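You operate a simulated robot arm through the tools that you are given. There is no shell and no other tool. Be economical: measure what you need, move in short steps, check, and stop when the job is done.

You are at the controls of a simulated two-armed robot. One attempt, no reset.

## Task
Pick up the board pack with one hand, pass it to the other hand and put it on the clear end of the press bench. Set down upright: board pack.

The check looks at the end state, three seconds after you hand in, the way a careful person would. Anything else that was tipped, shoved, dropped, spilled or broken makes it a failure.

## Robot
Two 6-joint arms with two-finger grippers on one trunk, on a base that drives. Base frame: it is fixed to the floor where the robot stands at the start and does not move with it; the origin is under the middle of the robot, x ahead of it, y to its left, z up. Readings come in mm, rad, newtons and seconds.
The left shoulder is at the start at [30, 178, 1088], the right one opposite. With the tool pointing down near the work surface each hand reaches from about 100 to 840 mm from the robot's upright axis, wherever it stands, measured 20 degrees to its own side. Places, roughly: clear end of the press bench [-2800, 700, 800]. Payload 2.54 kg a hand.
The tool frame of a hand sits at the grasp point between the pads (the TCP): z along the fingers, y along the line on which they close. The tips reach 30 mm beyond it. Largest opening 116 mm; the body of the gripper starts 95 mm behind the TCP.
Orientation is that of the tool frame in the base frame, as [roll, pitch, yaw] about the fixed x, y, z axes, in that order (R = Rz(yaw) Ry(pitch) Rx(roll)). With the fingers straight down and closing along the base's y, the tool's x points along the base's -x, its y along +y and its z along -z.

## Interface
- The arms move only by the tool drive_tool. It takes "left_commands", "right_commands" or both (then of equal length, played together; a hand with none holds still); each is text: rows parted by semicolons, each of 7 numbers parted by spaces: the shift along the base's x, y, z in mm, then the turn, a rotation vector about the base's x, y, z in rad, then the closure, from 0 (fully open) to 1 (shut). In form: x y z ax ay az hand; .... A call has 1 to 20 rows; each row shifts and turns the commanded pose from where the row before left it. Each row takes 0.2 s and may step no farther than 50 mm and 0.15 rad from the row before; otherwise, or with a gripper value out of range, the whole call is refused. A pose out of reach is approached as far as the arm can. The call stops where the force on the tool passes 40 N (or 10 N more than at its start, if that is more) or the arm is blocked; 0.2 s more then pass. The fingers move at their own pace (about 153 mm/s each) and stop on an object; they squeeze with about 32 N. The grip force told is the motor's: it shows also when the fingers shut on nothing. Time passes only in rows, and 0.2 s behind the last, so rows that do not move let the fingers close. The reply holds the time, the measured pose of the TCP, the force on the tool along the base axes, the opening and the grip force, in the units named above and with some noise, with the torque about the TCP (base axes, N m) and any sound that the robot's microphone picked up.
- Cameras (640 x 400 px; columns grow to the right, rows downward): "scene" is now at [38.4, 6.3, 1800]; the picture's right is [0.09, -1.00, 0.00], its down [-0.84, -0.07, -0.53] and it looks along [0.53, 0.05, -0.85] (base axes); focal length 268 px, centre (320, 200). "left" rides on the left gripper at [69, 15, -122] in its tool frame; the picture's right is [-0.21, 0.98, 0.00], its down [-0.83, -0.18, -0.53] and it looks along [-0.52, -0.11, 0.85] (tool axes); focal length 251 px, centre (320, 200). "right" rides on the right gripper at [69, -15, -122] in its tool frame; the picture's right is [0.21, 0.98, 0.00], its down [-0.83, 0.18, -0.53] and it looks along [-0.52, 0.11, 0.85] (tool axes); focal length 251 px, centre (320, 200). There is no depth. A picture from a camera that has moved, and an enlarged one, comes with that camera's place and axes in the base frame and with its lens.
- get_image(camera): a new picture of that camera. It takes no simulated time.
- lift_body(by): slides the trunk up (or, below 0, down) by that many mm; the arms and the scene camera ride with it, the base frame stays. It gives what a move gives, with no picture.
- steer(legs): drives the robot by 1 to 6 legs, each [ahead, left, turn to the left] in mm, mm and rad, along the robot's own axes; the way and the turn of a leg run together, so that a leg with both is an arc; at most 1500 mm and 3.142 rad a leg. The arms and the cameras ride along, it lands a little off, and it stops where it bumps. It gives what a move gives.
- turn_head(pan, tilt): turns the head with the scene camera to pan (to the left, within 2.496 rad either way) and tilt (down, from -0.506 to 1.204), counted from straight ahead of the robot. It gives what a move gives.
- zoom(camera, box): a new picture of the part [left, top, right, bottom] of that camera's present view, enlarged. It takes no simulated time.
- job_done(): hands the job in; it is judged then, once.

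Go step by step. Nothing tells you exact positions but the pictures and the camera data: compare them with the known pose of the tool, close in by small moves and look again before you grip or let go. The budget is 120 turns and 100 pictures, counting those below and the enlarged ones. Unless the task says otherwise, let go and move clear before handing in, and close with one line.

The tools are called as a command line: name --argument value ..., lists and objects as JSON in quotes. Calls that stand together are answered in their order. drive_tool: Moves the arms, as the interface text tells. Its arguments: {"type":"object","properties":{"left_commands":{"type":"string"},"right_commands":{"type":"string"}},"required":[]} The other tools are called the same way: lift_body (by) slides the trunk up or down; steer (legs) drives the base; turn_head (pan, tilt) turns the head that bears the scene camera; get_image (camera) takes a picture; zoom (camera, box) takes an enlarged picture of a part of a camera's view; job_done () hands the job in.

At the start:

```text
clock: 0.0
left_tool_pos: [314.9, 180.8, 1309.0]
left_tool_rot: [3.141, 0.0, 3.141]
left_wrist_force: [0.3, -0.5, 0.0]
left_torque: [0.01, 0.02, 0.02]
left_opening: 116.1
left_grasp_force: 0.1
right_tool_pos: [342.3, -123.2, 1335.3]
right_tool_rot: [-3.141, 0.0, -3.141]
right_wrist_force: [0.3, 0.3, -0.5]
right_torque: [-0.01, -0.01, 0.03]
right_opening: 116.2
right_grasp_force: 0.0
trunk travel left (down, up): [-300.0, 240.0]
robot x, y, heading: [1.4, 1.2, -0.0]
head pan, tilt: [0.086, 1.007]
```

scene: 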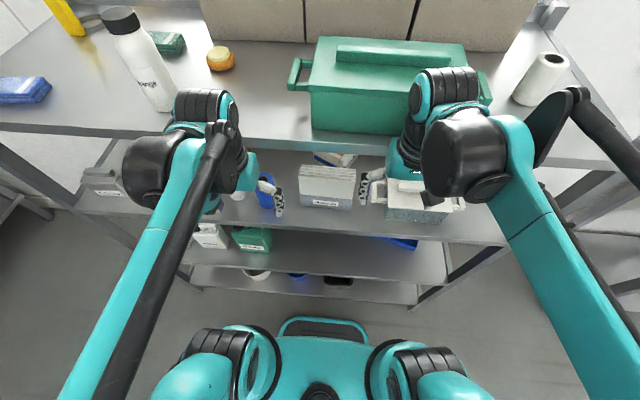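
right: 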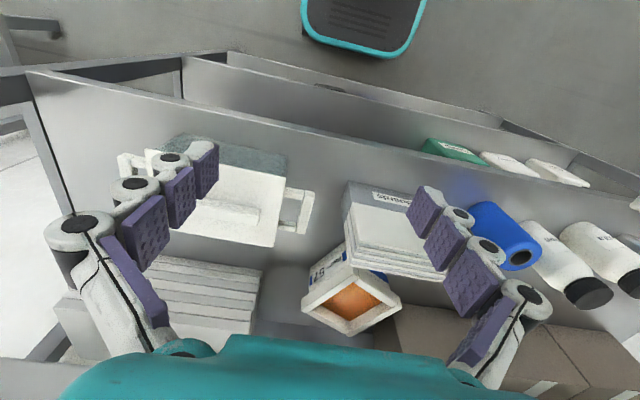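
left: 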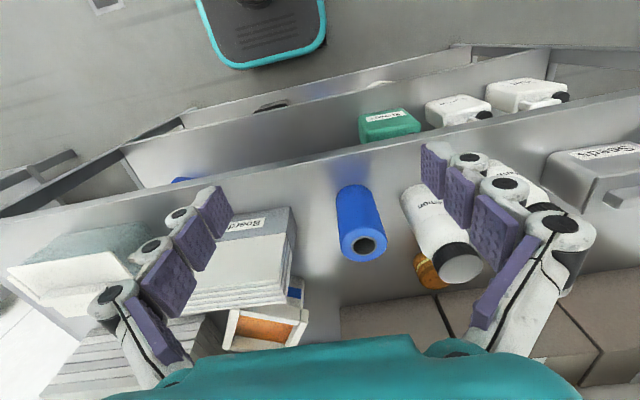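

The label "Board…" appears on a grey stack between the two hands; I'll zoom in to see where it stands and what surrounds it.

zoom --camera "scene" --box '[200, 120, 480, 295]'

zoom --camera "left" --box '[160, 160, 400, 360]'

turn_head --pan 0 --tilt 0.6

get_image --camera "scene"

```text
2.29 times, centred on (340, 208) of scene
camera zoom: at [38.4, 6.3, 1800.0], right [0.09, -1.0, 0.0], down [-0.84, -0.07, -0.53], along [0.53, 0.05, -0.85], focal length 614 px, centre (274, 183)
```

zoom: 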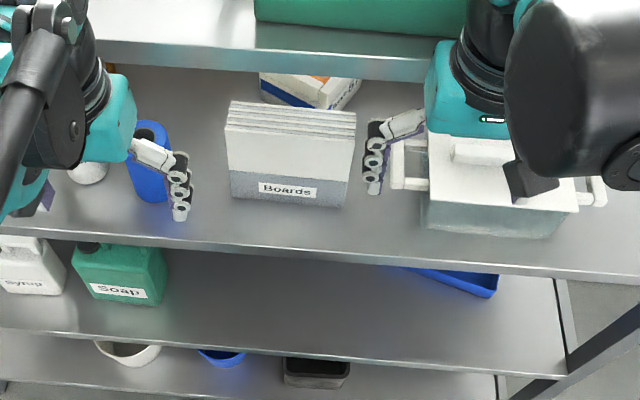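

```text
2.00 times, centred on (280, 260) of left
camera zoom: at [247.0, 196.6, 1431.4], right [0.21, 0.98, 0.0], down [0.83, -0.18, 0.53], along [0.52, -0.11, -0.85], focal length 503 px, centre (400, 80)
```

zoom: 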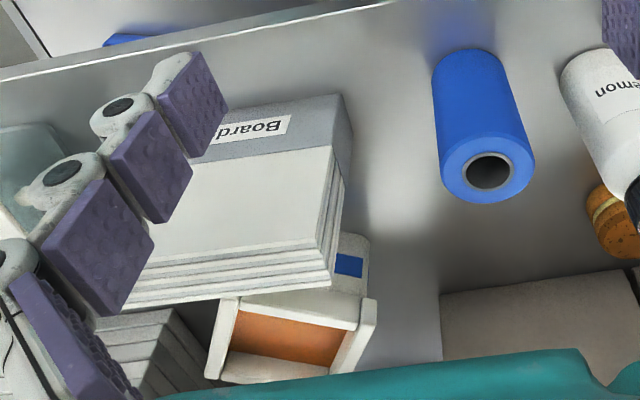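

```text
clock: 0.9
left_tool_pos: [314.0, 180.9, 1309.1]
left_tool_rot: [3.141, 0.0, 3.141]
left_wrist_force: [0.0, 0.0, 0.1]
left_torque: [-0.03, 0.02, 0.01]
left_opening: 116.1
left_grasp_force: 0.1
right_tool_pos: [342.3, -122.4, 1335.9]
right_tool_rot: [-3.141, -0.001, -3.142]
right_wrist_force: [0.4, -0.8, -0.3]
right_torque: [-0.01, -0.02, 0.01]
right_opening: 116.0
right_grasp_force: 0.0
trunk travel left (down, up): [-300.0, 240.0]
robot x, y, heading: [-1.4, 1.2, -0.001]
head pan, tilt: [0.0, 0.6]
```

```text
94 pictures are left
camera scene: at [57.8, 0.4, 1832.4], right [0.0, -1.0, 0.0], down [-0.57, 0.0, -0.82], along [0.82, 0.0, -0.57], focal length 268 px, centre (320, 200)
```

scene: 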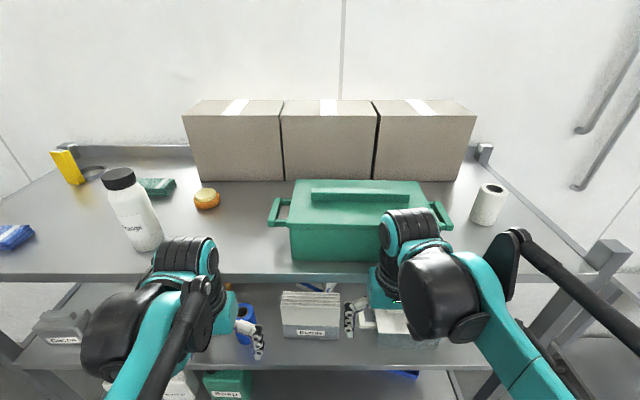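

The board pack stands on edge on the second shelf, near x 465–500, y 30, possibly beneath the top shelf's front edge. I'll back off a bit for a second viewpoint to measure the overhang.

steer --legs '[[-350, 0, 0]]'

get_image --camera "scene"

get_image --camera "left"

get_image --camera "right"

```text
clock: 3.1
left_tool_pos: [-36.8, 181.9, 1308.3]
left_tool_rot: [3.141, 0.0, 3.14]
left_wrist_force: [-0.3, 0.3, 0.5]
left_torque: [0.0, -0.03, 0.0]
left_opening: 115.9
left_grasp_force: 0.0
right_tool_pos: [-10.1, -122.0, 1336.3]
right_tool_rot: [-3.141, 0.0, 3.141]
right_wrist_force: [-0.5, 0.0, 0.2]
right_torque: [0.0, -0.04, 0.03]
right_opening: 115.8
right_grasp_force: 0.0
trunk travel left (down, up): [-300.0, 240.0]
robot x, y, heading: [-349.6, 2.0, -0.001]
head pan, tilt: [0.0, 0.6]
```

```text
93 pictures are left
camera scene: at [-294.9, 0.5, 1832.5], right [0.0, -1.0, 0.0], down [-0.56, 0.0, -0.83], along [0.83, 0.0, -0.56], focal length 268 px, centre (320, 200)
```

scene: 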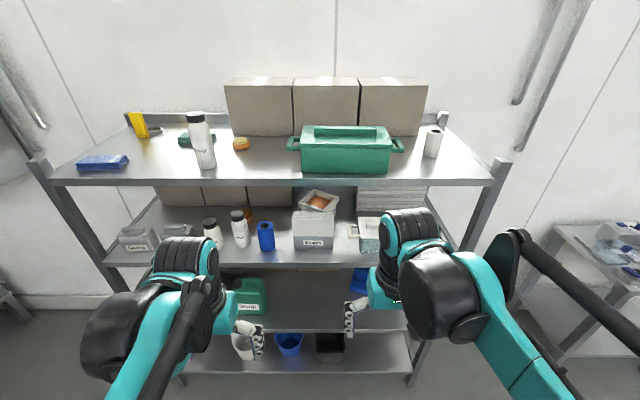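

```text
92 pictures are left
camera left: at [-105.4, 196.6, 1431.5], right [0.22, 0.98, 0.0], down [0.83, -0.18, 0.53], along [0.52, -0.12, -0.85], focal length 251 px, centre (320, 200)
```

left: 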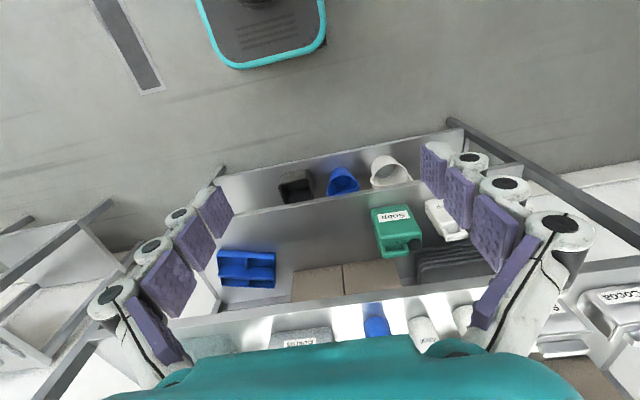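

```text
91 pictures are left
camera right: at [-80.3, -136.8, 1457.7], right [-0.21, 0.98, 0.0], down [0.83, 0.18, 0.53], along [0.52, 0.11, -0.85], focal length 251 px, centre (320, 200)
```

right: 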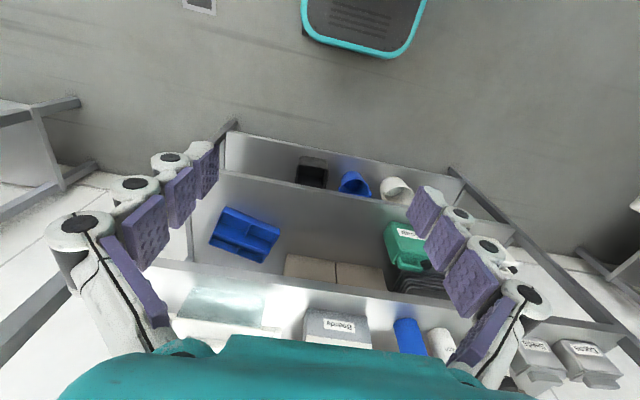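

I can now see the whole rack; the pack is on shelf 2 with the top shelf overhanging it. I'll zoom for exact measurements.

zoom --camera "scene" --box '[200, 160, 400, 285]'

turn_head --pan 2.4 --tilt 0.4

get_image --camera "scene"

```text
3.20 times, centred on (300, 222) of scene
camera zoom: at [-294.9, 0.5, 1832.5], right [0.0, -1.0, 0.0], down [-0.56, 0.0, -0.83], along [0.83, 0.0, -0.56], focal length 859 px, centre (384, 128)
```

zoom: 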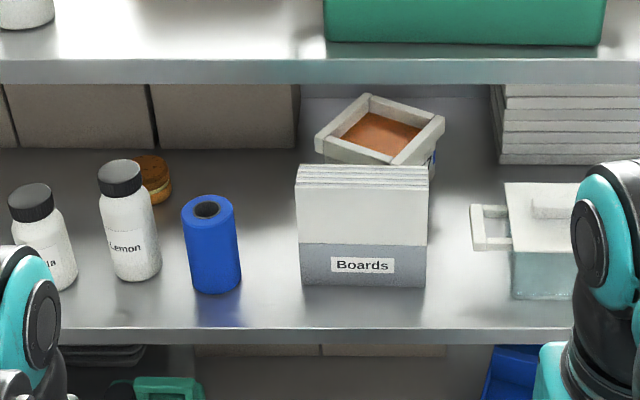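

```text
clock: 5.3
left_tool_pos: [-36.8, 182.2, 1309.7]
left_tool_rot: [-3.141, 0.0, 3.139]
left_wrist_force: [0.4, 0.2, -1.3]
left_torque: [-0.02, -0.02, 0.01]
left_opening: 116.2
left_grasp_force: 0.1
right_tool_pos: [-9.7, -123.5, 1335.6]
right_tool_rot: [3.14, 0.0, -3.141]
right_wrist_force: [-0.7, 0.3, -0.8]
right_torque: [0.0, 0.0, 0.02]
right_opening: 116.1
right_grasp_force: 0.2
trunk travel left (down, up): [-300.0, 240.0]
robot x, y, heading: [-351.3, -0.7, -0.007]
head pan, tilt: [2.4, 0.4]
```

```text
89 pictures are left
camera scene: at [-450.9, 63.3, 1850.8], right [0.68, 0.74, 0.0], down [0.29, -0.26, -0.92], along [-0.68, 0.62, -0.39], focal length 268 px, centre (320, 200)
```

scene: 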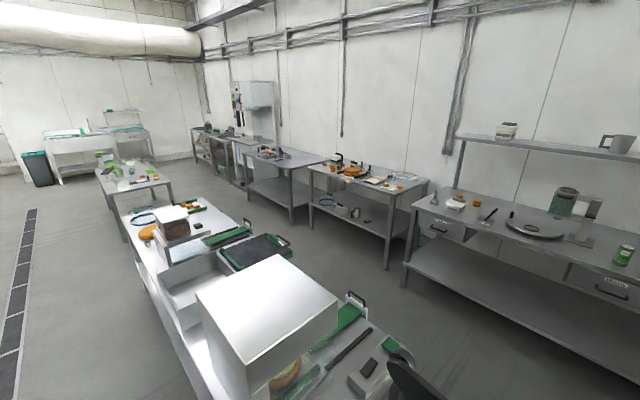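

Pack: about 150 wide (y −51…99), 145 high (z ~1097…1242), 40 thick (x ~452…492), under a top shelf whose underside is ~1412. So I'll take it with the right hand from its right side with the fingers slanted 27° down, closing along x. First I pose the right hand in free space.

drive_tool --right_commands "13 0 -5 0 0 -0.1428 0;13 0 -5 0 0 -0.1428 0;13 0 -5 0 0 -0.1428 0;13 0 -5 0 0 -0.1428 0;13 0 -5 0 0 -0.1428 0;13 0 -5 0 0 -0.1428 0;13 0 -5 0 0 -0.1428 0;13 0 -5 0 0 -0.1428 0;13 0 -5 0 0 -0.1428 0;13 0 -5 0 0 -0.1428 0;13 0 -5 0 0 -0.1428 0;13 0 -5 0.1375 0 0 0;13 0 -5 0.1375 0 0 0;13 0 -5 0.1375 0 0 0;13 0 -5 0.1375 0 0 0;13 0 -5 0.1375 0 0 0;13 0 -5 0.1375 0 0 0;13 0 -5 0.1375 0 0 0;13 0 -5 0.1375 0 0 0"

turn_head --pan 0 --tilt 0.6

get_image --camera "scene"

get_image --camera "right"

```text
clock: 9.3
left_tool_pos: [-34.9, 181.0, 1308.0]
left_tool_rot: [3.141, -0.002, 3.141]
left_wrist_force: [0.8, 0.6, -0.3]
left_torque: [0.06, 0.03, -0.02]
left_opening: 115.9
left_grasp_force: 0.1
right_tool_pos: [238.5, -124.8, 1241.2]
right_tool_rot: [-3.14, -1.103, 1.568]
right_wrist_force: [0.3, 0.0, 0.1]
right_torque: [0.05, 0.0, 0.0]
right_opening: 115.8
right_grasp_force: 0.0
trunk travel left (down, up): [-300.0, 240.0]
robot x, y, heading: [-350.9, -1.7, -0.007]
head pan, tilt: [2.4, 0.4]
```

```text
clock: 11.6
left_tool_pos: [-37.7, 180.9, 1308.2]
left_tool_rot: [3.141, -0.001, 3.138]
left_wrist_force: [-0.2, -0.6, -0.7]
left_torque: [0.0, 0.05, 0.01]
left_opening: 116.1
left_grasp_force: 0.0
right_tool_pos: [236.3, -124.1, 1242.0]
right_tool_rot: [-3.138, -1.099, 1.57]
right_wrist_force: [0.1, -0.5, 0.5]
right_torque: [0.02, 0.01, 0.0]
right_opening: 116.0
right_grasp_force: 0.1
trunk travel left (down, up): [-300.0, 240.0]
robot x, y, heading: [-353.2, -0.9, -0.002]
head pan, tilt: [0.0, 0.6]
```

```text
88 pictures are left
camera scene: at [-294.2, 0.5, 1832.5], right [0.0, -1.0, 0.0], down [-0.56, 0.0, -0.83], along [0.83, 0.0, -0.56], focal length 268 px, centre (320, 200)
```

scene: 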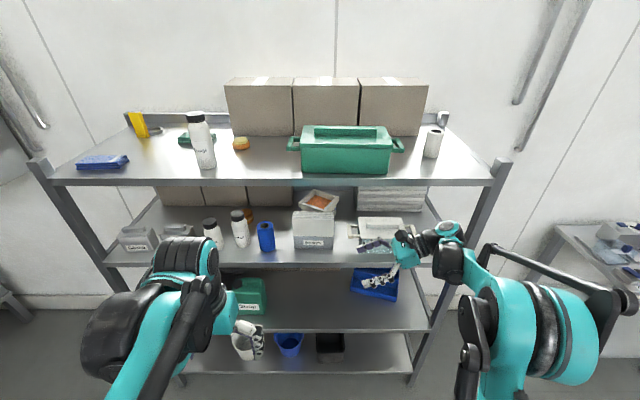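

```text
87 pictures are left
camera right: at [220.9, -199.9, 1357.7], right [0.98, 0.1, 0.19], down [0.18, -0.85, -0.49], along [0.11, 0.52, -0.85], focal length 251 px, centre (320, 200)
```

right: 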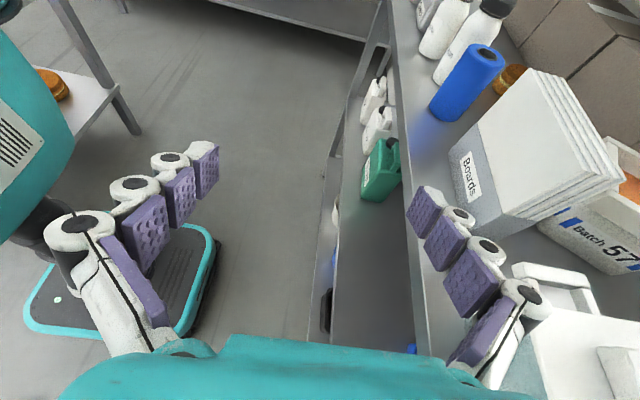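

The pose works and the wrist camera shows the pack and the gap to the "Batch" box behind well. I'll zoom there and lower the trunk so the forearm stays low under the top shelf.

zoom --camera "right" --box '[400, 30, 640, 280]'

lift_body --by -150

drive_tool --right_commands "0 0 30 0 0 0 0.2;0 0 30 0 0 0 0.2;0 0 30 0 0 0 0.2;0 0 30 0 0 0 0.2;0 0 25 0 0 0 0.2;0 0 0 0 0 0 0.2"

get_image --camera "scene"

```text
1.60 times, centred on (520, 155) of right
camera zoom: at [220.9, -199.9, 1357.7], right [0.98, 0.1, 0.19], down [0.18, -0.85, -0.49], along [0.11, 0.52, -0.85], focal length 402 px, centre (0, 272)
```

zoom: 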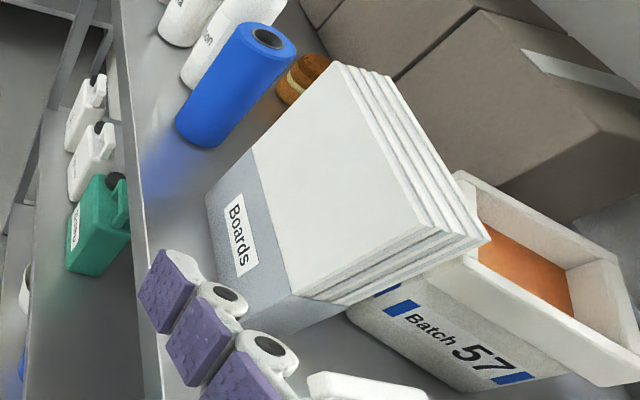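

```text
clock: 13.3
left_tool_pos: [-36.3, 182.1, 1157.8]
left_tool_rot: [3.141, 0.001, 3.141]
left_wrist_force: [1.4, 0.3, -0.2]
left_torque: [0.02, 0.0, -0.01]
left_opening: 115.9
left_grasp_force: 0.1
right_tool_pos: [236.6, -121.9, 1091.9]
right_tool_rot: [-3.14, -1.1, 1.569]
right_wrist_force: [0.9, 0.1, 0.0]
right_torque: [-0.01, -0.01, 0.01]
right_opening: 116.0
right_grasp_force: 0.0
trunk travel left (down, up): [-150.0, 390.0]
robot x, y, heading: [-348.5, 1.2, -0.004]
head pan, tilt: [0.0, 0.6]
```

```text
clock: 14.7
left_tool_pos: [-37.0, 180.9, 1159.5]
left_tool_rot: [3.14, -0.001, 3.14]
left_wrist_force: [0.5, -0.9, 0.6]
left_torque: [0.01, -0.02, 0.02]
left_opening: 115.9
left_grasp_force: 0.0
right_tool_pos: [238.5, -124.4, 1234.0]
right_tool_rot: [-3.139, -1.1, 1.567]
right_wrist_force: [0.2, -0.5, 0.3]
right_torque: [0.01, 0.01, 0.0]
right_opening: 92.9
right_grasp_force: 0.1
trunk travel left (down, up): [-150.0, 390.0]
robot x, y, heading: [-350.4, 1.5, -0.005]
head pan, tilt: [0.0, 0.6]
```

```text
85 pictures are left
camera scene: at [-293.9, 0.4, 1682.5], right [0.0, -1.0, 0.0], down [-0.57, 0.0, -0.82], along [0.82, 0.0, -0.57], focal length 268 px, centre (320, 200)
```

scene: 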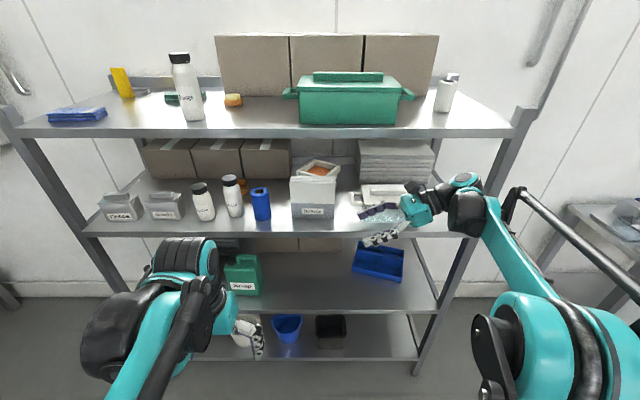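

Refined: pack spans x 462–502, y −49…101, top z ≈1235; the batch box behind begins x ≳550 and tops ~1170. I'll lower the hand to z 1212 and drive in beside the pack.

drive_tool --right_commands "0 0 -22 0 0 0 0.2"

steer --legs '[[150, 0, 0]]'

get_image --camera "right"

get_image --camera "scene"

```text
clock: 15.1
left_tool_pos: [-37.3, 181.6, 1158.8]
left_tool_rot: [3.141, -0.001, 3.141]
left_wrist_force: [-0.2, 0.5, -0.6]
left_torque: [0.02, 0.01, -0.03]
left_opening: 116.0
left_grasp_force: 0.1
right_tool_pos: [237.6, -123.9, 1212.6]
right_tool_rot: [-3.139, -1.099, 1.568]
right_wrist_force: [1.2, -0.2, 1.0]
right_torque: [0.0, 0.01, 0.04]
right_opening: 92.9
right_grasp_force: 0.0
trunk travel left (down, up): [-150.0, 390.0]
robot x, y, heading: [-353.7, -0.6, 0.0]
head pan, tilt: [0.0, 0.6]
```

```text
clock: 16.5
left_tool_pos: [116.4, 181.9, 1158.6]
left_tool_rot: [3.142, -0.002, 3.14]
left_wrist_force: [0.7, 0.2, -0.5]
left_torque: [0.03, 0.07, 0.03]
left_opening: 116.2
left_grasp_force: 0.0
right_tool_pos: [391.9, -122.4, 1213.4]
right_tool_rot: [-3.138, -1.099, 1.569]
right_wrist_force: [0.4, -0.1, 0.0]
right_torque: [0.03, 0.04, 0.05]
right_opening: 93.0
right_grasp_force: 0.0
trunk travel left (down, up): [-150.0, 390.0]
robot x, y, heading: [-203.4, 1.5, 0.001]
head pan, tilt: [0.0, 0.6]
```

```text
84 pictures are left
camera right: at [376.8, -199.3, 1328.8], right [0.98, 0.1, 0.19], down [0.18, -0.85, -0.49], along [0.11, 0.52, -0.85], focal length 251 px, centre (320, 200)
```

right: 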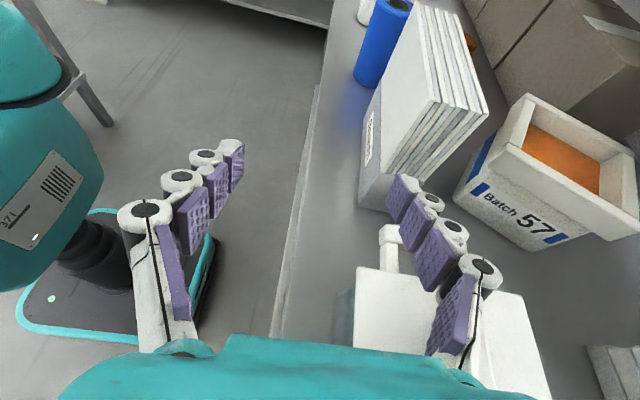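

```text
83 pictures are left
camera scene: at [-139.1, 0.6, 1682.4], right [0.0, -1.0, 0.0], down [-0.57, 0.0, -0.82], along [0.82, 0.0, -0.57], focal length 268 px, centre (320, 200)
```

scene: 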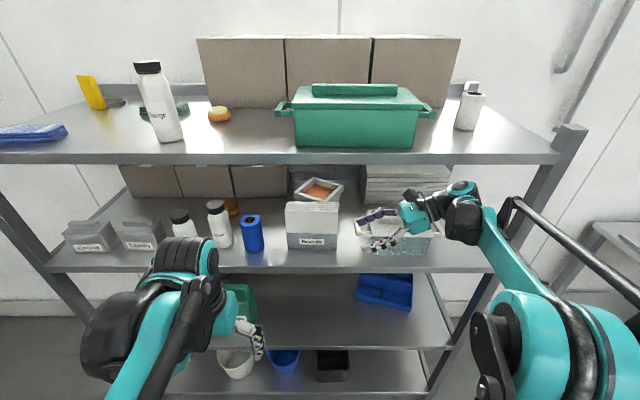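

Measurements agree (pack right edge: x 460–498, y −46). Driving the last 88 mm.

steer --legs '[[88, 0, 0]]'

get_image --camera "right"

get_image --camera "scene"

```text
clock: 17.6
left_tool_pos: [203.9, 181.2, 1158.2]
left_tool_rot: [-3.141, -0.001, -3.141]
left_wrist_force: [1.2, 0.9, 0.1]
left_torque: [0.01, 0.03, 0.03]
left_opening: 116.1
left_grasp_force: 0.1
right_tool_pos: [479.2, -121.7, 1211.5]
right_tool_rot: [-3.138, -1.099, 1.57]
right_wrist_force: [0.6, -0.6, -0.9]
right_torque: [-0.02, 0.04, 0.05]
right_opening: 92.7
right_grasp_force: 0.1
trunk travel left (down, up): [-150.0, 390.0]
robot x, y, heading: [-111.7, -1.3, -0.001]
head pan, tilt: [0.0, 0.6]
```

```text
82 pictures are left
camera right: at [463.0, -199.1, 1328.8], right [0.98, 0.1, 0.19], down [0.18, -0.85, -0.49], along [0.11, 0.52, -0.85], focal length 251 px, centre (320, 200)
```

right: 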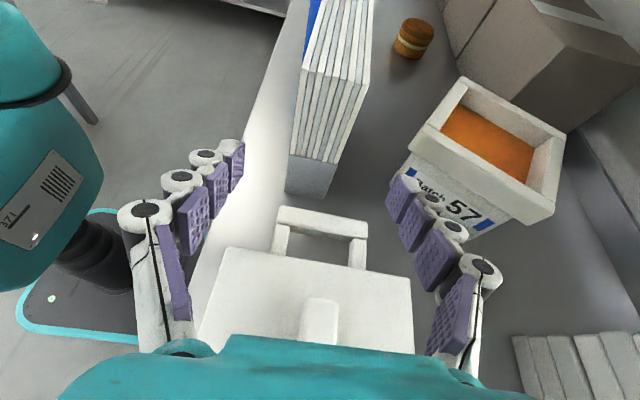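

```text
81 pictures are left
camera scene: at [-53.0, 0.7, 1682.4], right [0.0, -1.0, 0.0], down [-0.57, 0.0, -0.82], along [0.82, 0.0, -0.57], focal length 268 px, centre (320, 200)
```

scene: 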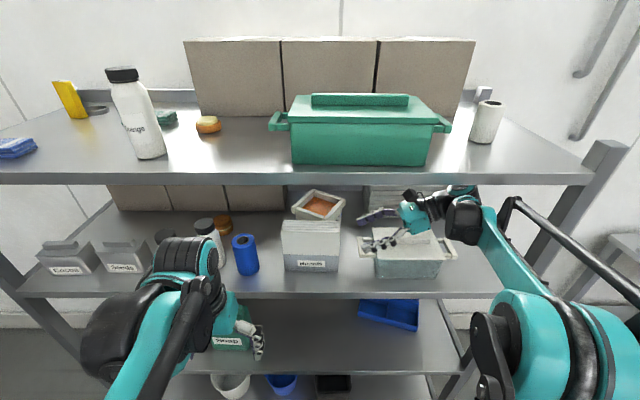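

The fingers straddle the pack's thickness. I slide in along +y to about y=3, then check.

drive_tool --right_commands "0 25 -1 0 0 0 0.2;0 25 -1 0 0 0 0.2;0 25 -2 0 0 0 0.2;0 25 -2 0 0 0 0.2;0 25 -2 0 0 0 0.2"

get_image --camera "right"

zoom --camera "scene" --box '[240, 160, 480, 310]'

```text
clock: 18.8
left_tool_pos: [201.2, 182.0, 1158.8]
left_tool_rot: [3.141, 0.0, 3.14]
left_wrist_force: [-0.4, 0.5, 0.4]
left_torque: [-0.03, -0.03, 0.0]
left_opening: 115.7
left_grasp_force: 0.0
right_tool_pos: [476.1, 4.5, 1204.0]
right_tool_rot: [-3.14, -1.099, 1.572]
right_wrist_force: [0.1, 1.2, -0.5]
right_torque: [-0.01, 0.02, 0.02]
right_opening: 92.5
right_grasp_force: 0.1
trunk travel left (down, up): [-150.0, 390.0]
robot x, y, heading: [-115.7, 4.3, 0.004]
head pan, tilt: [0.0, 0.6]
```

```text
80 pictures are left
camera right: at [460.7, -72.9, 1320.5], right [0.98, 0.1, 0.19], down [0.18, -0.85, -0.49], along [0.11, 0.52, -0.85], focal length 251 px, centre (320, 200)
```

right: 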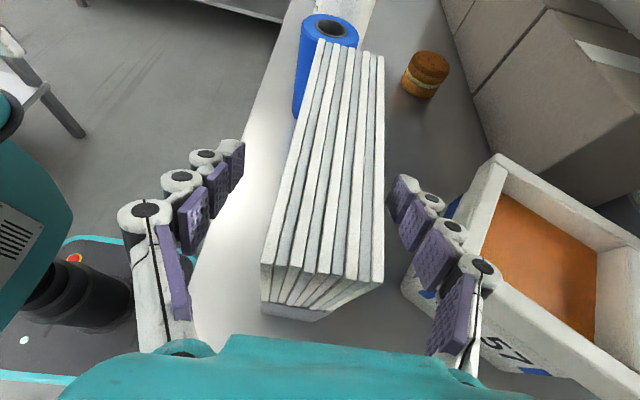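

```text
2.67 times, centred on (360, 235) of scene
camera zoom: at [-55.0, 1.6, 1682.5], right [0.0, -1.0, 0.0], down [-0.56, 0.0, -0.83], along [0.83, 0.0, -0.56], focal length 716 px, centre (213, 107)
```

zoom: 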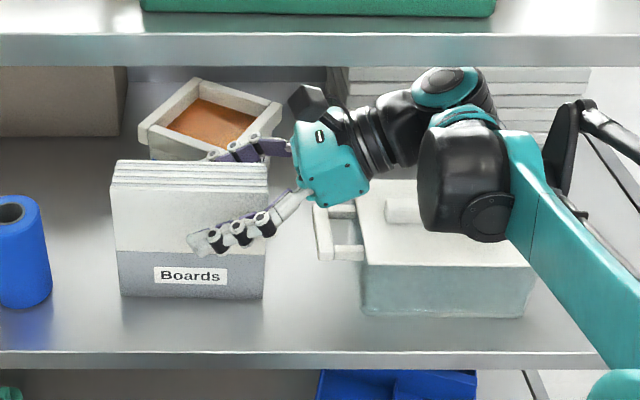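

Fingers straddle the pack nicely. Closing.

drive_tool --right_commands "2 0 0 0 0 0 0.4;0 0 0 0 0 0 0.55;0 0 0 0 0 0 0.7;0 0 0 0 0 0 1;0 0 0 0 0 0 1;0 0 0 0 0 0 1"

get_image --camera "right"

```text
clock: 20.2
left_tool_pos: [202.0, 182.5, 1158.5]
left_tool_rot: [-3.141, 0.0, -3.141]
left_wrist_force: [-1.1, 0.3, 0.3]
left_torque: [-0.01, -0.02, 0.04]
left_opening: 116.1
left_grasp_force: 0.1
right_tool_pos: [478.1, 3.3, 1205.0]
right_tool_rot: [3.142, -1.098, 1.572]
right_wrist_force: [1.1, -0.5, 3.0]
right_torque: [0.02, 0.07, -0.14]
right_opening: 46.3
right_grasp_force: 31.6
trunk travel left (down, up): [-150.0, 390.0]
robot x, y, heading: [-112.8, -0.6, 0.003]
head pan, tilt: [0.0, 0.6]
```

```text
78 pictures are left
camera right: at [462.9, -73.9, 1320.9], right [0.98, 0.1, 0.19], down [0.18, -0.85, -0.49], along [0.11, 0.52, -0.85], focal length 251 px, centre (320, 200)
```

right: 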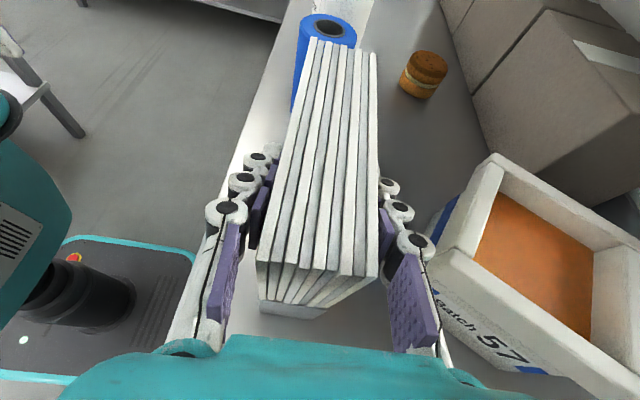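

Gripped (46 mm wide). Lift 25 mm and check the load.

drive_tool --right_commands "0 0 8 0 0 0 1;0 0 8 0 0 0 1;0 0 9 0 0 0 1;0 0 0 0 0 0 1"

get_image --camera "right"

zoom --camera "scene" --box '[240, 160, 480, 310]'

```text
clock: 21.2
left_tool_pos: [202.6, 182.2, 1159.3]
left_tool_rot: [-3.141, 0.001, -3.141]
left_wrist_force: [-0.3, -0.3, 0.0]
left_torque: [0.02, -0.02, 0.0]
left_opening: 116.0
left_grasp_force: 0.1
right_tool_pos: [478.6, 2.7, 1229.9]
right_tool_rot: [-3.14, -1.1, 1.572]
right_wrist_force: [-0.2, -0.1, -3.3]
right_torque: [-0.09, 0.0, 0.02]
right_opening: 46.3
right_grasp_force: 32.1
trunk travel left (down, up): [-150.0, 390.0]
robot x, y, heading: [-114.3, 1.3, 0.007]
head pan, tilt: [0.0, 0.6]
```

```text
77 pictures are left
camera right: at [463.3, -74.4, 1346.6], right [0.98, 0.1, 0.19], down [0.18, -0.85, -0.49], along [0.11, 0.52, -0.85], focal length 251 px, centre (320, 200)
```

right: 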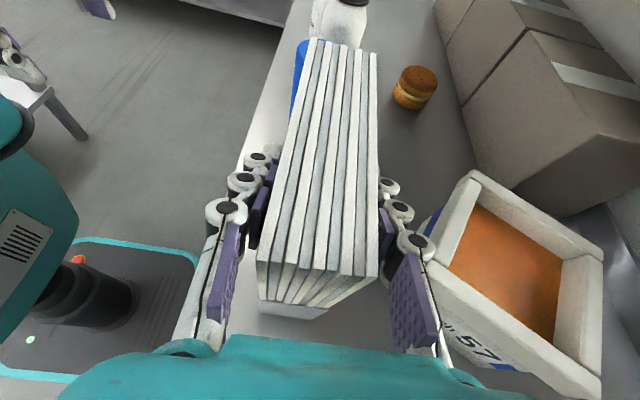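

```text
2.67 times, centred on (360, 235) of scene
camera zoom: at [-54.3, 0.6, 1682.5], right [0.0, -1.0, 0.0], down [-0.57, 0.0, -0.82], along [0.82, 0.0, -0.57], focal length 716 px, centre (213, 107)
```

zoom: 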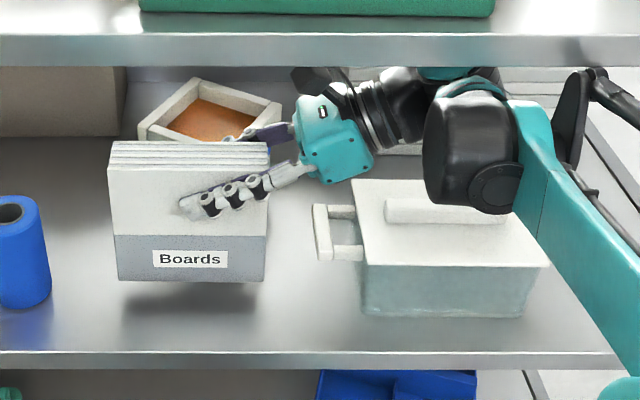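

Held level, weight only ~0.35 kg. Backing straight out.

steer --legs '[[-450, 0, 0]]'

get_image --camera "scene"

```text
clock: 23.6
left_tool_pos: [-183.7, 171.0, 1158.3]
left_tool_rot: [3.141, -0.002, 3.124]
left_wrist_force: [0.4, -0.3, 0.0]
left_torque: [0.07, 0.1, 0.01]
left_opening: 115.8
left_grasp_force: 0.0
right_tool_pos: [88.9, -13.9, 1229.3]
right_tool_rot: [-3.135, -1.101, 1.549]
right_wrist_force: [0.9, -0.4, -4.0]
right_torque: [-0.04, 0.01, 0.02]
right_opening: 46.4
right_grasp_force: 31.5
trunk travel left (down, up): [-150.0, 390.0]
robot x, y, heading: [-501.0, -5.1, -0.019]
head pan, tilt: [0.0, 0.6]
stopped in leg 1: the robot was blocked; the commanded pose is now the measured one
```

```text
75 pictures are left
camera scene: at [-443.0, -7.2, 1682.4], right [-0.02, -1.0, 0.0], down [-0.57, 0.01, -0.82], along [0.82, -0.01, -0.57], focal length 268 px, centre (320, 200)
```

scene: 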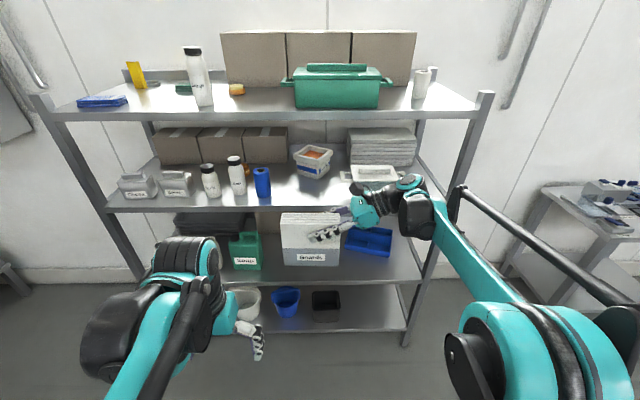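

Something behind the robot blocked it (a bench probably); I move off it a bit and look around behind.

steer --legs '[[40, 0, 0.019]]'

turn_head --pan 2.49 --tilt 0.9

get_image --camera "scene"

turn_head --pan -2.49 --tilt 0.6

get_image --camera "scene"

```text
clock: 24.5
left_tool_pos: [-146.2, 178.3, 1157.6]
left_tool_rot: [3.141, -0.001, -3.139]
left_wrist_force: [0.5, -0.3, -0.2]
left_torque: [-0.01, 0.08, -0.05]
left_opening: 116.2
left_grasp_force: 0.0
right_tool_pos: [128.8, -1.3, 1229.9]
right_tool_rot: [-3.134, -1.1, 1.57]
right_wrist_force: [1.4, -0.1, -4.5]
right_torque: [-0.01, 0.0, 0.07]
right_opening: 46.2
right_grasp_force: 31.9
trunk travel left (down, up): [-150.0, 390.0]
robot x, y, heading: [-465.0, -2.2, 0.004]
head pan, tilt: [0.0, 0.6]
```

```text
clock: 26.8
left_tool_pos: [-148.4, 178.0, 1158.8]
left_tool_rot: [3.14, 0.003, -3.139]
left_wrist_force: [0.8, -0.8, 1.3]
left_torque: [-0.03, 0.0, -0.01]
left_opening: 116.1
left_grasp_force: 0.0
right_tool_pos: [127.4, -1.1, 1230.4]
right_tool_rot: [-3.138, -1.1, 1.573]
right_wrist_force: [0.0, 0.3, -3.6]
right_torque: [-0.1, 0.02, -0.01]
right_opening: 46.3
right_grasp_force: 32.1
trunk travel left (down, up): [-150.0, 390.0]
robot x, y, heading: [-464.4, -3.8, 0.005]
head pan, tilt: [2.491, 0.901]
```

```text
74 pictures are left
camera scene: at [-553.7, 41.3, 1657.8], right [0.6, 0.8, 0.0], down [0.62, -0.47, -0.62], along [-0.5, 0.38, -0.78], focal length 268 px, centre (320, 200)
```

scene: 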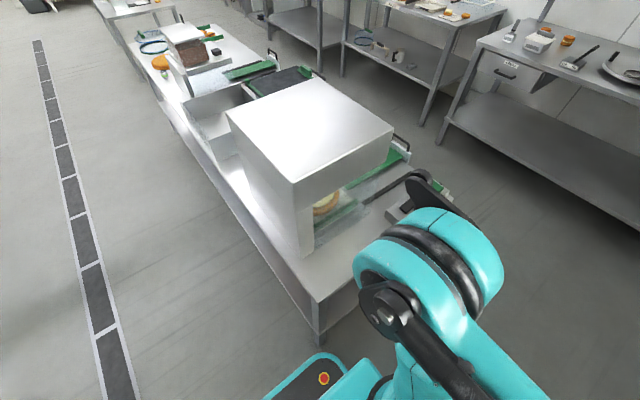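

```text
clock: 30.7
left_tool_pos: [-149.0, 178.1, 1157.4]
left_tool_rot: [-3.141, 0.001, -3.138]
left_wrist_force: [0.5, -0.1, -0.6]
left_torque: [0.0, -0.02, -0.04]
left_opening: 116.0
left_grasp_force: 0.1
right_tool_pos: [127.1, -1.3, 1230.4]
right_tool_rot: [-3.137, -1.099, 1.575]
right_wrist_force: [0.1, -0.1, -3.6]
right_torque: [-0.08, 0.01, 0.02]
right_opening: 46.0
right_grasp_force: 31.6
trunk travel left (down, up): [-150.0, 390.0]
robot x, y, heading: [-463.0, -7.4, 0.002]
head pan, tilt: [-2.491, 0.6]
```

```text
73 pictures are left
camera scene: at [-563.7, -58.1, 1682.6], right [-0.61, 0.79, 0.0], down [0.45, 0.34, -0.83], along [-0.66, -0.5, -0.56], focal length 268 px, centre (320, 200)
```

scene: 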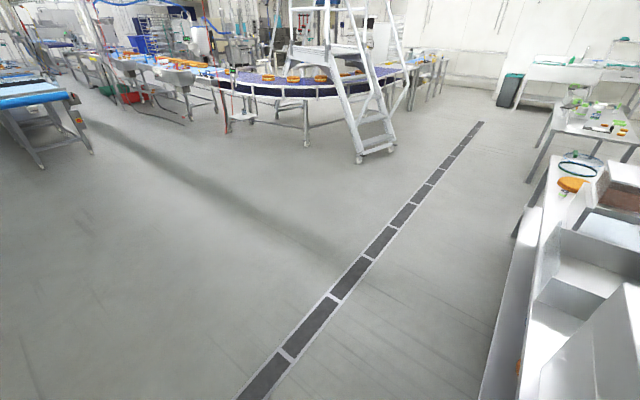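

The bench behind (near corner about [-790, 200]) was what I touched; nothing seems disturbed. I'll do the handover here: left hand turned to fingers-down closing along x, brought above the pack's left part.

drive_tool --left_commands "0 0 16 0 0 -0.1428 0;0 0 16 0 0 -0.1428 0;0 0 16 0 0 -0.1428 0;0 0 16 0 0 -0.1428 0;0 0 16 0 0 -0.1428 0;0 0 16 0 0 -0.1428 0;0 0 16 0 0 -0.1428 0;0 0 16 0 0 -0.1428 0;0 0 16 0 0 -0.1428 0;0 0 16 0 0 -0.1428 0;0 0 16 0 0 -0.1428 0;34 -8 0 0 0 0 0;34 -8 0 0 0 0 0;34 -8 0 0 0 0 0;34 -8 0 0 0 0 0;34 -8 0 0 0 0 0;34 -8 0 0 0 0 0;34 -8 0 0 0 0 0;34 -8 0 0 0 0 0;0 0 0 0 0 0 0"

turn_head --pan 0 --tilt 0.7

get_image --camera "scene"

get_image --camera "left"

```text
clock: 34.9
left_tool_pos: [122.8, 112.8, 1333.8]
left_tool_rot: [3.14, 0.001, 1.573]
left_wrist_force: [-1.4, 0.3, -0.1]
left_torque: [0.02, -0.05, 0.0]
left_opening: 116.0
left_grasp_force: 0.1
right_tool_pos: [125.9, -0.4, 1231.9]
right_tool_rot: [3.141, -1.1, 1.577]
right_wrist_force: [-0.5, -0.8, -3.3]
right_torque: [-0.11, -0.05, -0.02]
right_opening: 46.4
right_grasp_force: 31.6
trunk travel left (down, up): [-150.0, 390.0]
robot x, y, heading: [-464.9, -7.5, 0.002]
head pan, tilt: [-2.491, 0.6]
```

```text
clock: 37.2
left_tool_pos: [123.9, 113.3, 1333.0]
left_tool_rot: [3.141, -0.001, 1.575]
left_wrist_force: [0.4, -0.5, 0.1]
left_torque: [-0.02, -0.01, 0.04]
left_opening: 115.9
left_grasp_force: 0.1
right_tool_pos: [127.4, -0.4, 1231.0]
right_tool_rot: [-3.138, -1.1, 1.572]
right_wrist_force: [0.6, 0.7, -3.2]
right_torque: [-0.06, -0.02, 0.0]
right_opening: 46.3
right_grasp_force: 32.3
trunk travel left (down, up): [-150.0, 390.0]
robot x, y, heading: [-462.8, -5.3, 0.006]
head pan, tilt: [0.0, 0.7]
```

```text
72 pictures are left
camera scene: at [-408.5, -4.1, 1673.9], right [0.0, -1.0, 0.0], down [-0.64, 0.0, -0.76], along [0.76, 0.0, -0.64], focal length 268 px, centre (320, 200)
```

scene: 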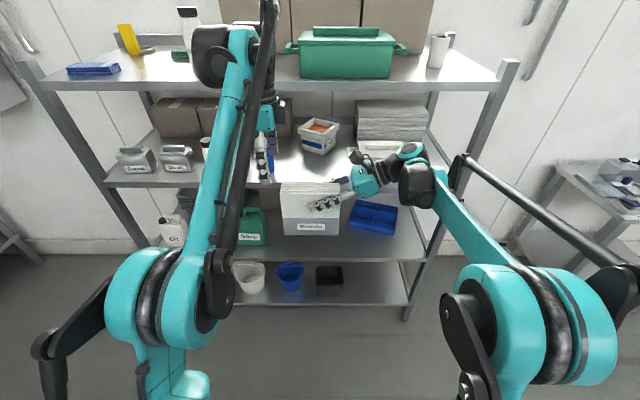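

```text
71 pictures are left
camera left: at [140.4, 182.9, 1455.3], right [0.98, -0.21, 0.0], down [-0.18, -0.83, 0.53], along [-0.11, -0.52, -0.85], focal length 251 px, centre (320, 200)
```

left: 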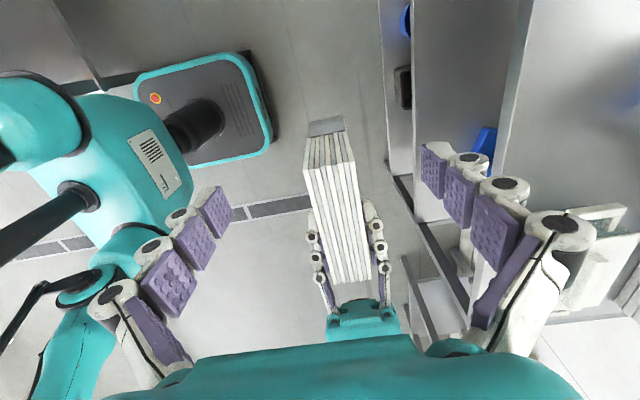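

Left hand is ready above the pack's left part; pack's top centre is about [128, 25, 1262]. Moving to y≈60 then down around it.

drive_tool --left_commands "2 -18 0 0 0 0 0.1;1 -18 0 0 0 0 0.2;1 -17 0 0 0 0 0.2;0 0 -25 0 0 0 0.2;0 0 -25 0 0 0 0.2;0 0 -25 0 0 0 0.2;0 0 -20 0 0 0 0.2;0 0 -8 0 0 0 0.2"

get_image --camera "left"

zoom --camera "scene" --box '[200, 100, 440, 250]'

```text
clock: 39.0
left_tool_pos: [128.4, 60.9, 1230.7]
left_tool_rot: [-3.14, 0.0, 1.575]
left_wrist_force: [-0.4, -0.5, -0.1]
left_torque: [-0.01, 0.02, 0.03]
left_opening: 92.8
left_grasp_force: 0.1
right_tool_pos: [127.4, -2.2, 1232.2]
right_tool_rot: [-3.139, -1.1, 1.572]
right_wrist_force: [-0.4, 0.4, -3.6]
right_torque: [-0.07, 0.0, 0.01]
right_opening: 46.4
right_grasp_force: 31.9
trunk travel left (down, up): [-150.0, 390.0]
robot x, y, heading: [-465.4, -5.8, -0.001]
head pan, tilt: [0.0, 0.7]
```

```text
70 pictures are left
camera left: at [144.1, 129.9, 1353.9], right [0.98, -0.21, 0.0], down [-0.18, -0.83, 0.53], along [-0.11, -0.52, -0.85], focal length 251 px, centre (320, 200)
```

left: 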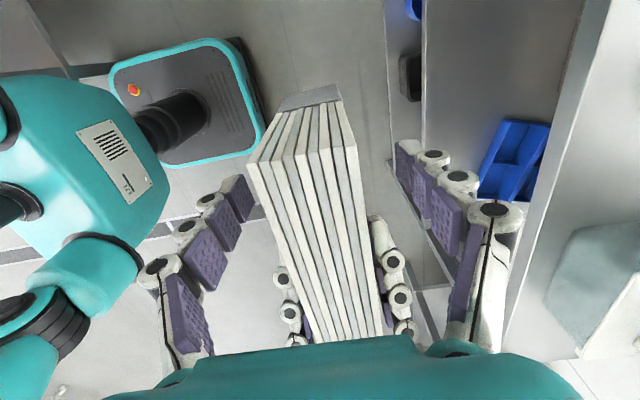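

```text
2.67 times, centred on (320, 175) of scene
camera zoom: at [-408.5, -4.0, 1673.9], right [0.0, -1.0, 0.0], down [-0.64, 0.0, -0.76], along [0.76, 0.0, -0.64], focal length 716 px, centre (320, 267)
```

zoom: 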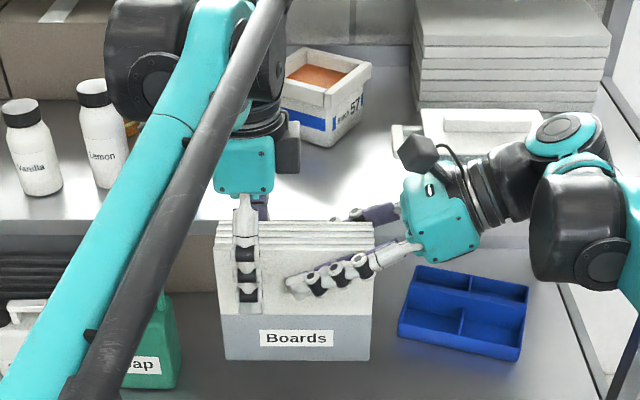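

Both hands are well separated. Close the left hand.

drive_tool --left_commands "0 -6 0 0 0 0 0.3;0 0 0 0 0 0 0.45;0 0 0 0 0 0 0.6;0 0 0 0 0 0 1;0 0 0 0 0 0 1;0 0 0 0 0 0 1;0 0 0 0 0 0 1"

get_image --camera "left"

```text
clock: 40.6
left_tool_pos: [127.1, 55.0, 1231.3]
left_tool_rot: [3.141, 0.0, 1.575]
left_wrist_force: [-4.4, 0.6, -0.7]
left_torque: [0.04, 0.12, -0.23]
left_opening: 46.2
left_grasp_force: 32.3
right_tool_pos: [127.3, -1.2, 1232.0]
right_tool_rot: [-3.14, -1.099, 1.571]
right_wrist_force: [4.4, -0.3, -3.6]
right_torque: [-0.1, -0.09, -0.03]
right_opening: 46.2
right_grasp_force: 32.0
trunk travel left (down, up): [-150.0, 390.0]
robot x, y, heading: [-460.8, -4.0, 0.005]
head pan, tilt: [0.0, 0.7]
```

```text
68 pictures are left
camera left: at [143.7, 123.5, 1353.6], right [0.98, -0.21, 0.0], down [-0.18, -0.83, 0.53], along [-0.11, -0.52, -0.85], focal length 251 px, centre (320, 200)
```

left: 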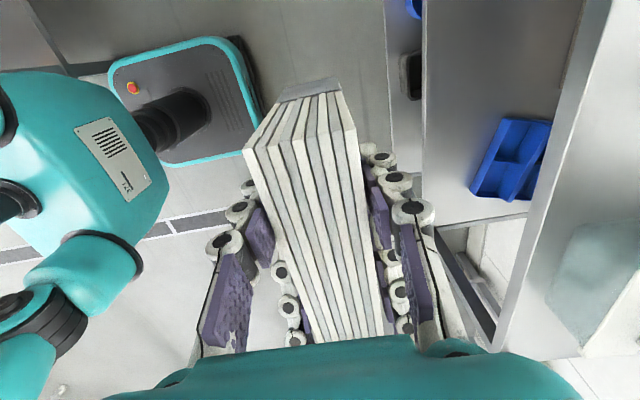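

Both hold. Release the right hand and withdraw it along its finger axis.

drive_tool --right_commands "0 0 0 0 0 0 0.7;0 0 0 0 0 0 0.5;0 0 0 0 0 0 0.3;0 0 0 0 0 0 0.2;0 -20 4 0 0 0 0.2;0 -30 6 0 0 0 0.2;0 -40 10 0 0 0 0.2;0 -40 10 0 0 0 0.2;0 -40 10 0 0 0 0.2"

zoom --camera "scene" --box '[200, 100, 440, 250]'

```text
clock: 42.6
left_tool_pos: [128.3, 54.0, 1231.3]
left_tool_rot: [3.141, -0.003, 1.574]
left_wrist_force: [0.1, -0.8, 0.5]
left_torque: [0.16, -0.01, 0.02]
left_opening: 46.4
left_grasp_force: 31.8
right_tool_pos: [128.0, -173.4, 1271.1]
right_tool_rot: [-3.137, -1.101, 1.575]
right_wrist_force: [0.4, -0.3, 0.2]
right_torque: [0.03, 0.01, 0.01]
right_opening: 92.9
right_grasp_force: 0.1
trunk travel left (down, up): [-150.0, 390.0]
robot x, y, heading: [-464.1, -2.5, 0.006]
head pan, tilt: [0.0, 0.7]
```

```text
2.67 times, centred on (320, 175) of scene
camera zoom: at [-408.4, -5.7, 1673.9], right [0.0, -1.0, 0.0], down [-0.64, 0.0, -0.76], along [0.76, 0.0, -0.64], focal length 716 px, centre (320, 267)
```

zoom: 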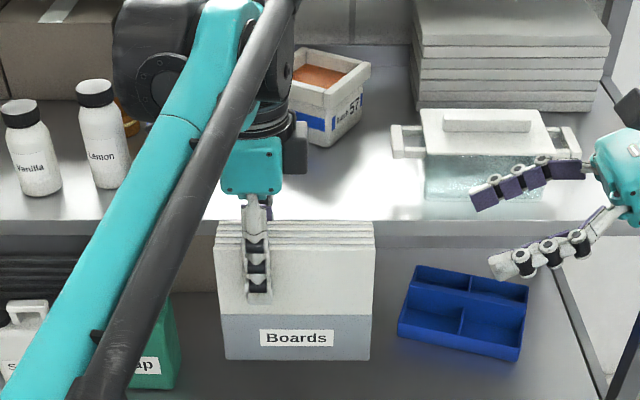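

Handover done; the left hand holds the pack level. Now strafe right into the open aisle, turn to face the bench (+y) and look.

steer --legs '[[0, -750, 0], [0, 0, 1.571]]'

turn_head --pan 0.7 --tilt 0.4

get_image --camera "scene"

```text
clock: 50.5
left_tool_pos: [-529.3, -180.8, 1231.7]
left_tool_rot: [3.141, 0.0, -3.118]
left_wrist_force: [-0.2, 0.9, 0.0]
left_torque: [-0.03, 0.12, -0.03]
left_opening: 46.1
left_grasp_force: 31.7
right_tool_pos: [-302.0, -175.5, 1273.2]
right_tool_rot: [-3.137, -1.099, -3.12]
right_wrist_force: [-0.1, 0.0, -0.2]
right_torque: [0.0, -0.01, -0.02]
right_opening: 92.7
right_grasp_force: 0.1
trunk travel left (down, up): [-150.0, 390.0]
robot x, y, heading: [-457.3, -770.3, 1.595]
head pan, tilt: [0.0, 0.7]
```

```text
clock: 51.6
left_tool_pos: [-528.0, -180.3, 1230.7]
left_tool_rot: [3.14, 0.0, -3.121]
left_wrist_force: [-0.8, 0.1, 0.1]
left_torque: [0.0, 0.11, 0.05]
left_opening: 46.2
left_grasp_force: 32.6
right_tool_pos: [-301.0, -175.8, 1271.6]
right_tool_rot: [-3.138, -1.1, -3.119]
right_wrist_force: [0.1, -0.4, 0.5]
right_torque: [-0.01, 0.01, 0.02]
right_opening: 92.9
right_grasp_force: 0.1
trunk travel left (down, up): [-150.0, 390.0]
robot x, y, heading: [-460.1, -771.7, 1.588]
head pan, tilt: [0.7, 0.4]
```

```text
66 pictures are left
camera scene: at [-519.3, -729.6, 1700.7], right [0.75, 0.66, 0.0], down [0.26, -0.29, -0.92], along [-0.61, 0.69, -0.39], focal length 268 px, centre (320, 200)
```

scene: 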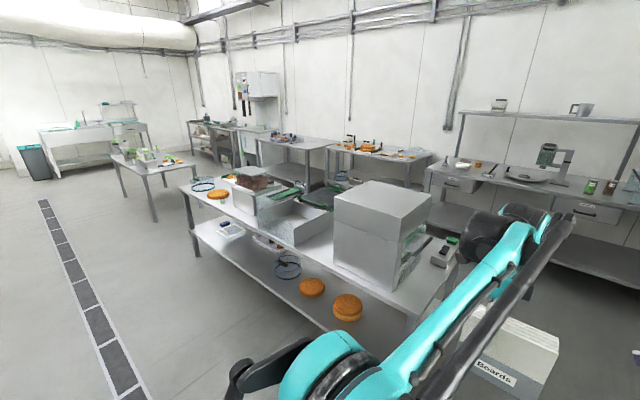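

I'll zoom on the far end of this island bench, where the target spot [-2800, 700] projects.

zoom --camera "scene" --box '[170, 130, 370, 255]'

```text
3.20 times, centred on (270, 192) of scene
camera zoom: at [-519.3, -729.6, 1700.7], right [0.75, 0.66, 0.0], down [0.26, -0.29, -0.92], along [-0.61, 0.69, -0.39], focal length 859 px, centre (480, 224)
```

zoom: 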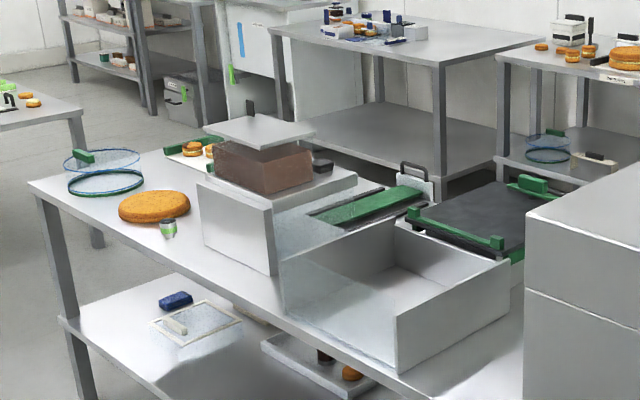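

The far end of this island isn't obviously clear from here; I'll drive along the aisle and look closer.

steer --legs '[[0, 1500, -0.017]]'

turn_head --pan 0.5 --tilt 0.45

get_image --camera "scene"

```text
clock: 59.1
left_tool_pos: [-2026.7, -204.0, 1230.7]
left_tool_rot: [3.14, 0.0, -3.131]
left_wrist_force: [-0.6, -0.3, -0.2]
left_torque: [-0.03, 0.13, 0.0]
left_opening: 46.3
left_grasp_force: 32.7
right_tool_pos: [-1799.6, -202.6, 1271.2]
right_tool_rot: [-3.136, -1.1, -3.131]
right_wrist_force: [-0.5, -0.4, -0.6]
right_torque: [0.01, 0.0, -0.01]
right_opening: 92.9
right_grasp_force: 0.0
trunk travel left (down, up): [-150.0, 390.0]
robot x, y, heading: [-1964.6, -794.2, 1.582]
head pan, tilt: [0.7, 0.4]
```

```text
clock: 59.8
left_tool_pos: [-2027.3, -205.1, 1229.9]
left_tool_rot: [3.14, 0.0, -3.131]
left_wrist_force: [-0.6, -0.3, 0.0]
left_torque: [-0.04, 0.12, -0.05]
left_opening: 45.9
left_grasp_force: 31.6
right_tool_pos: [-1798.2, -202.2, 1273.1]
right_tool_rot: [-3.139, -1.1, -3.132]
right_wrist_force: [0.5, 1.0, -0.7]
right_torque: [0.01, 0.03, 0.02]
right_opening: 92.8
right_grasp_force: 0.0
trunk travel left (down, up): [-150.0, 390.0]
robot x, y, heading: [-1962.4, -794.1, 1.579]
head pan, tilt: [0.499, 0.45]
```

```text
64 pictures are left
camera scene: at [-2008.6, -744.0, 1696.1], right [0.87, 0.49, 0.0], down [0.21, -0.38, -0.9], along [-0.44, 0.79, -0.44], focal length 268 px, centre (320, 200)
```

scene: 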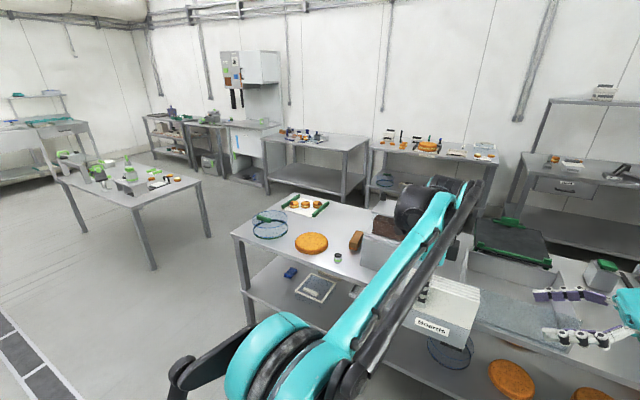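

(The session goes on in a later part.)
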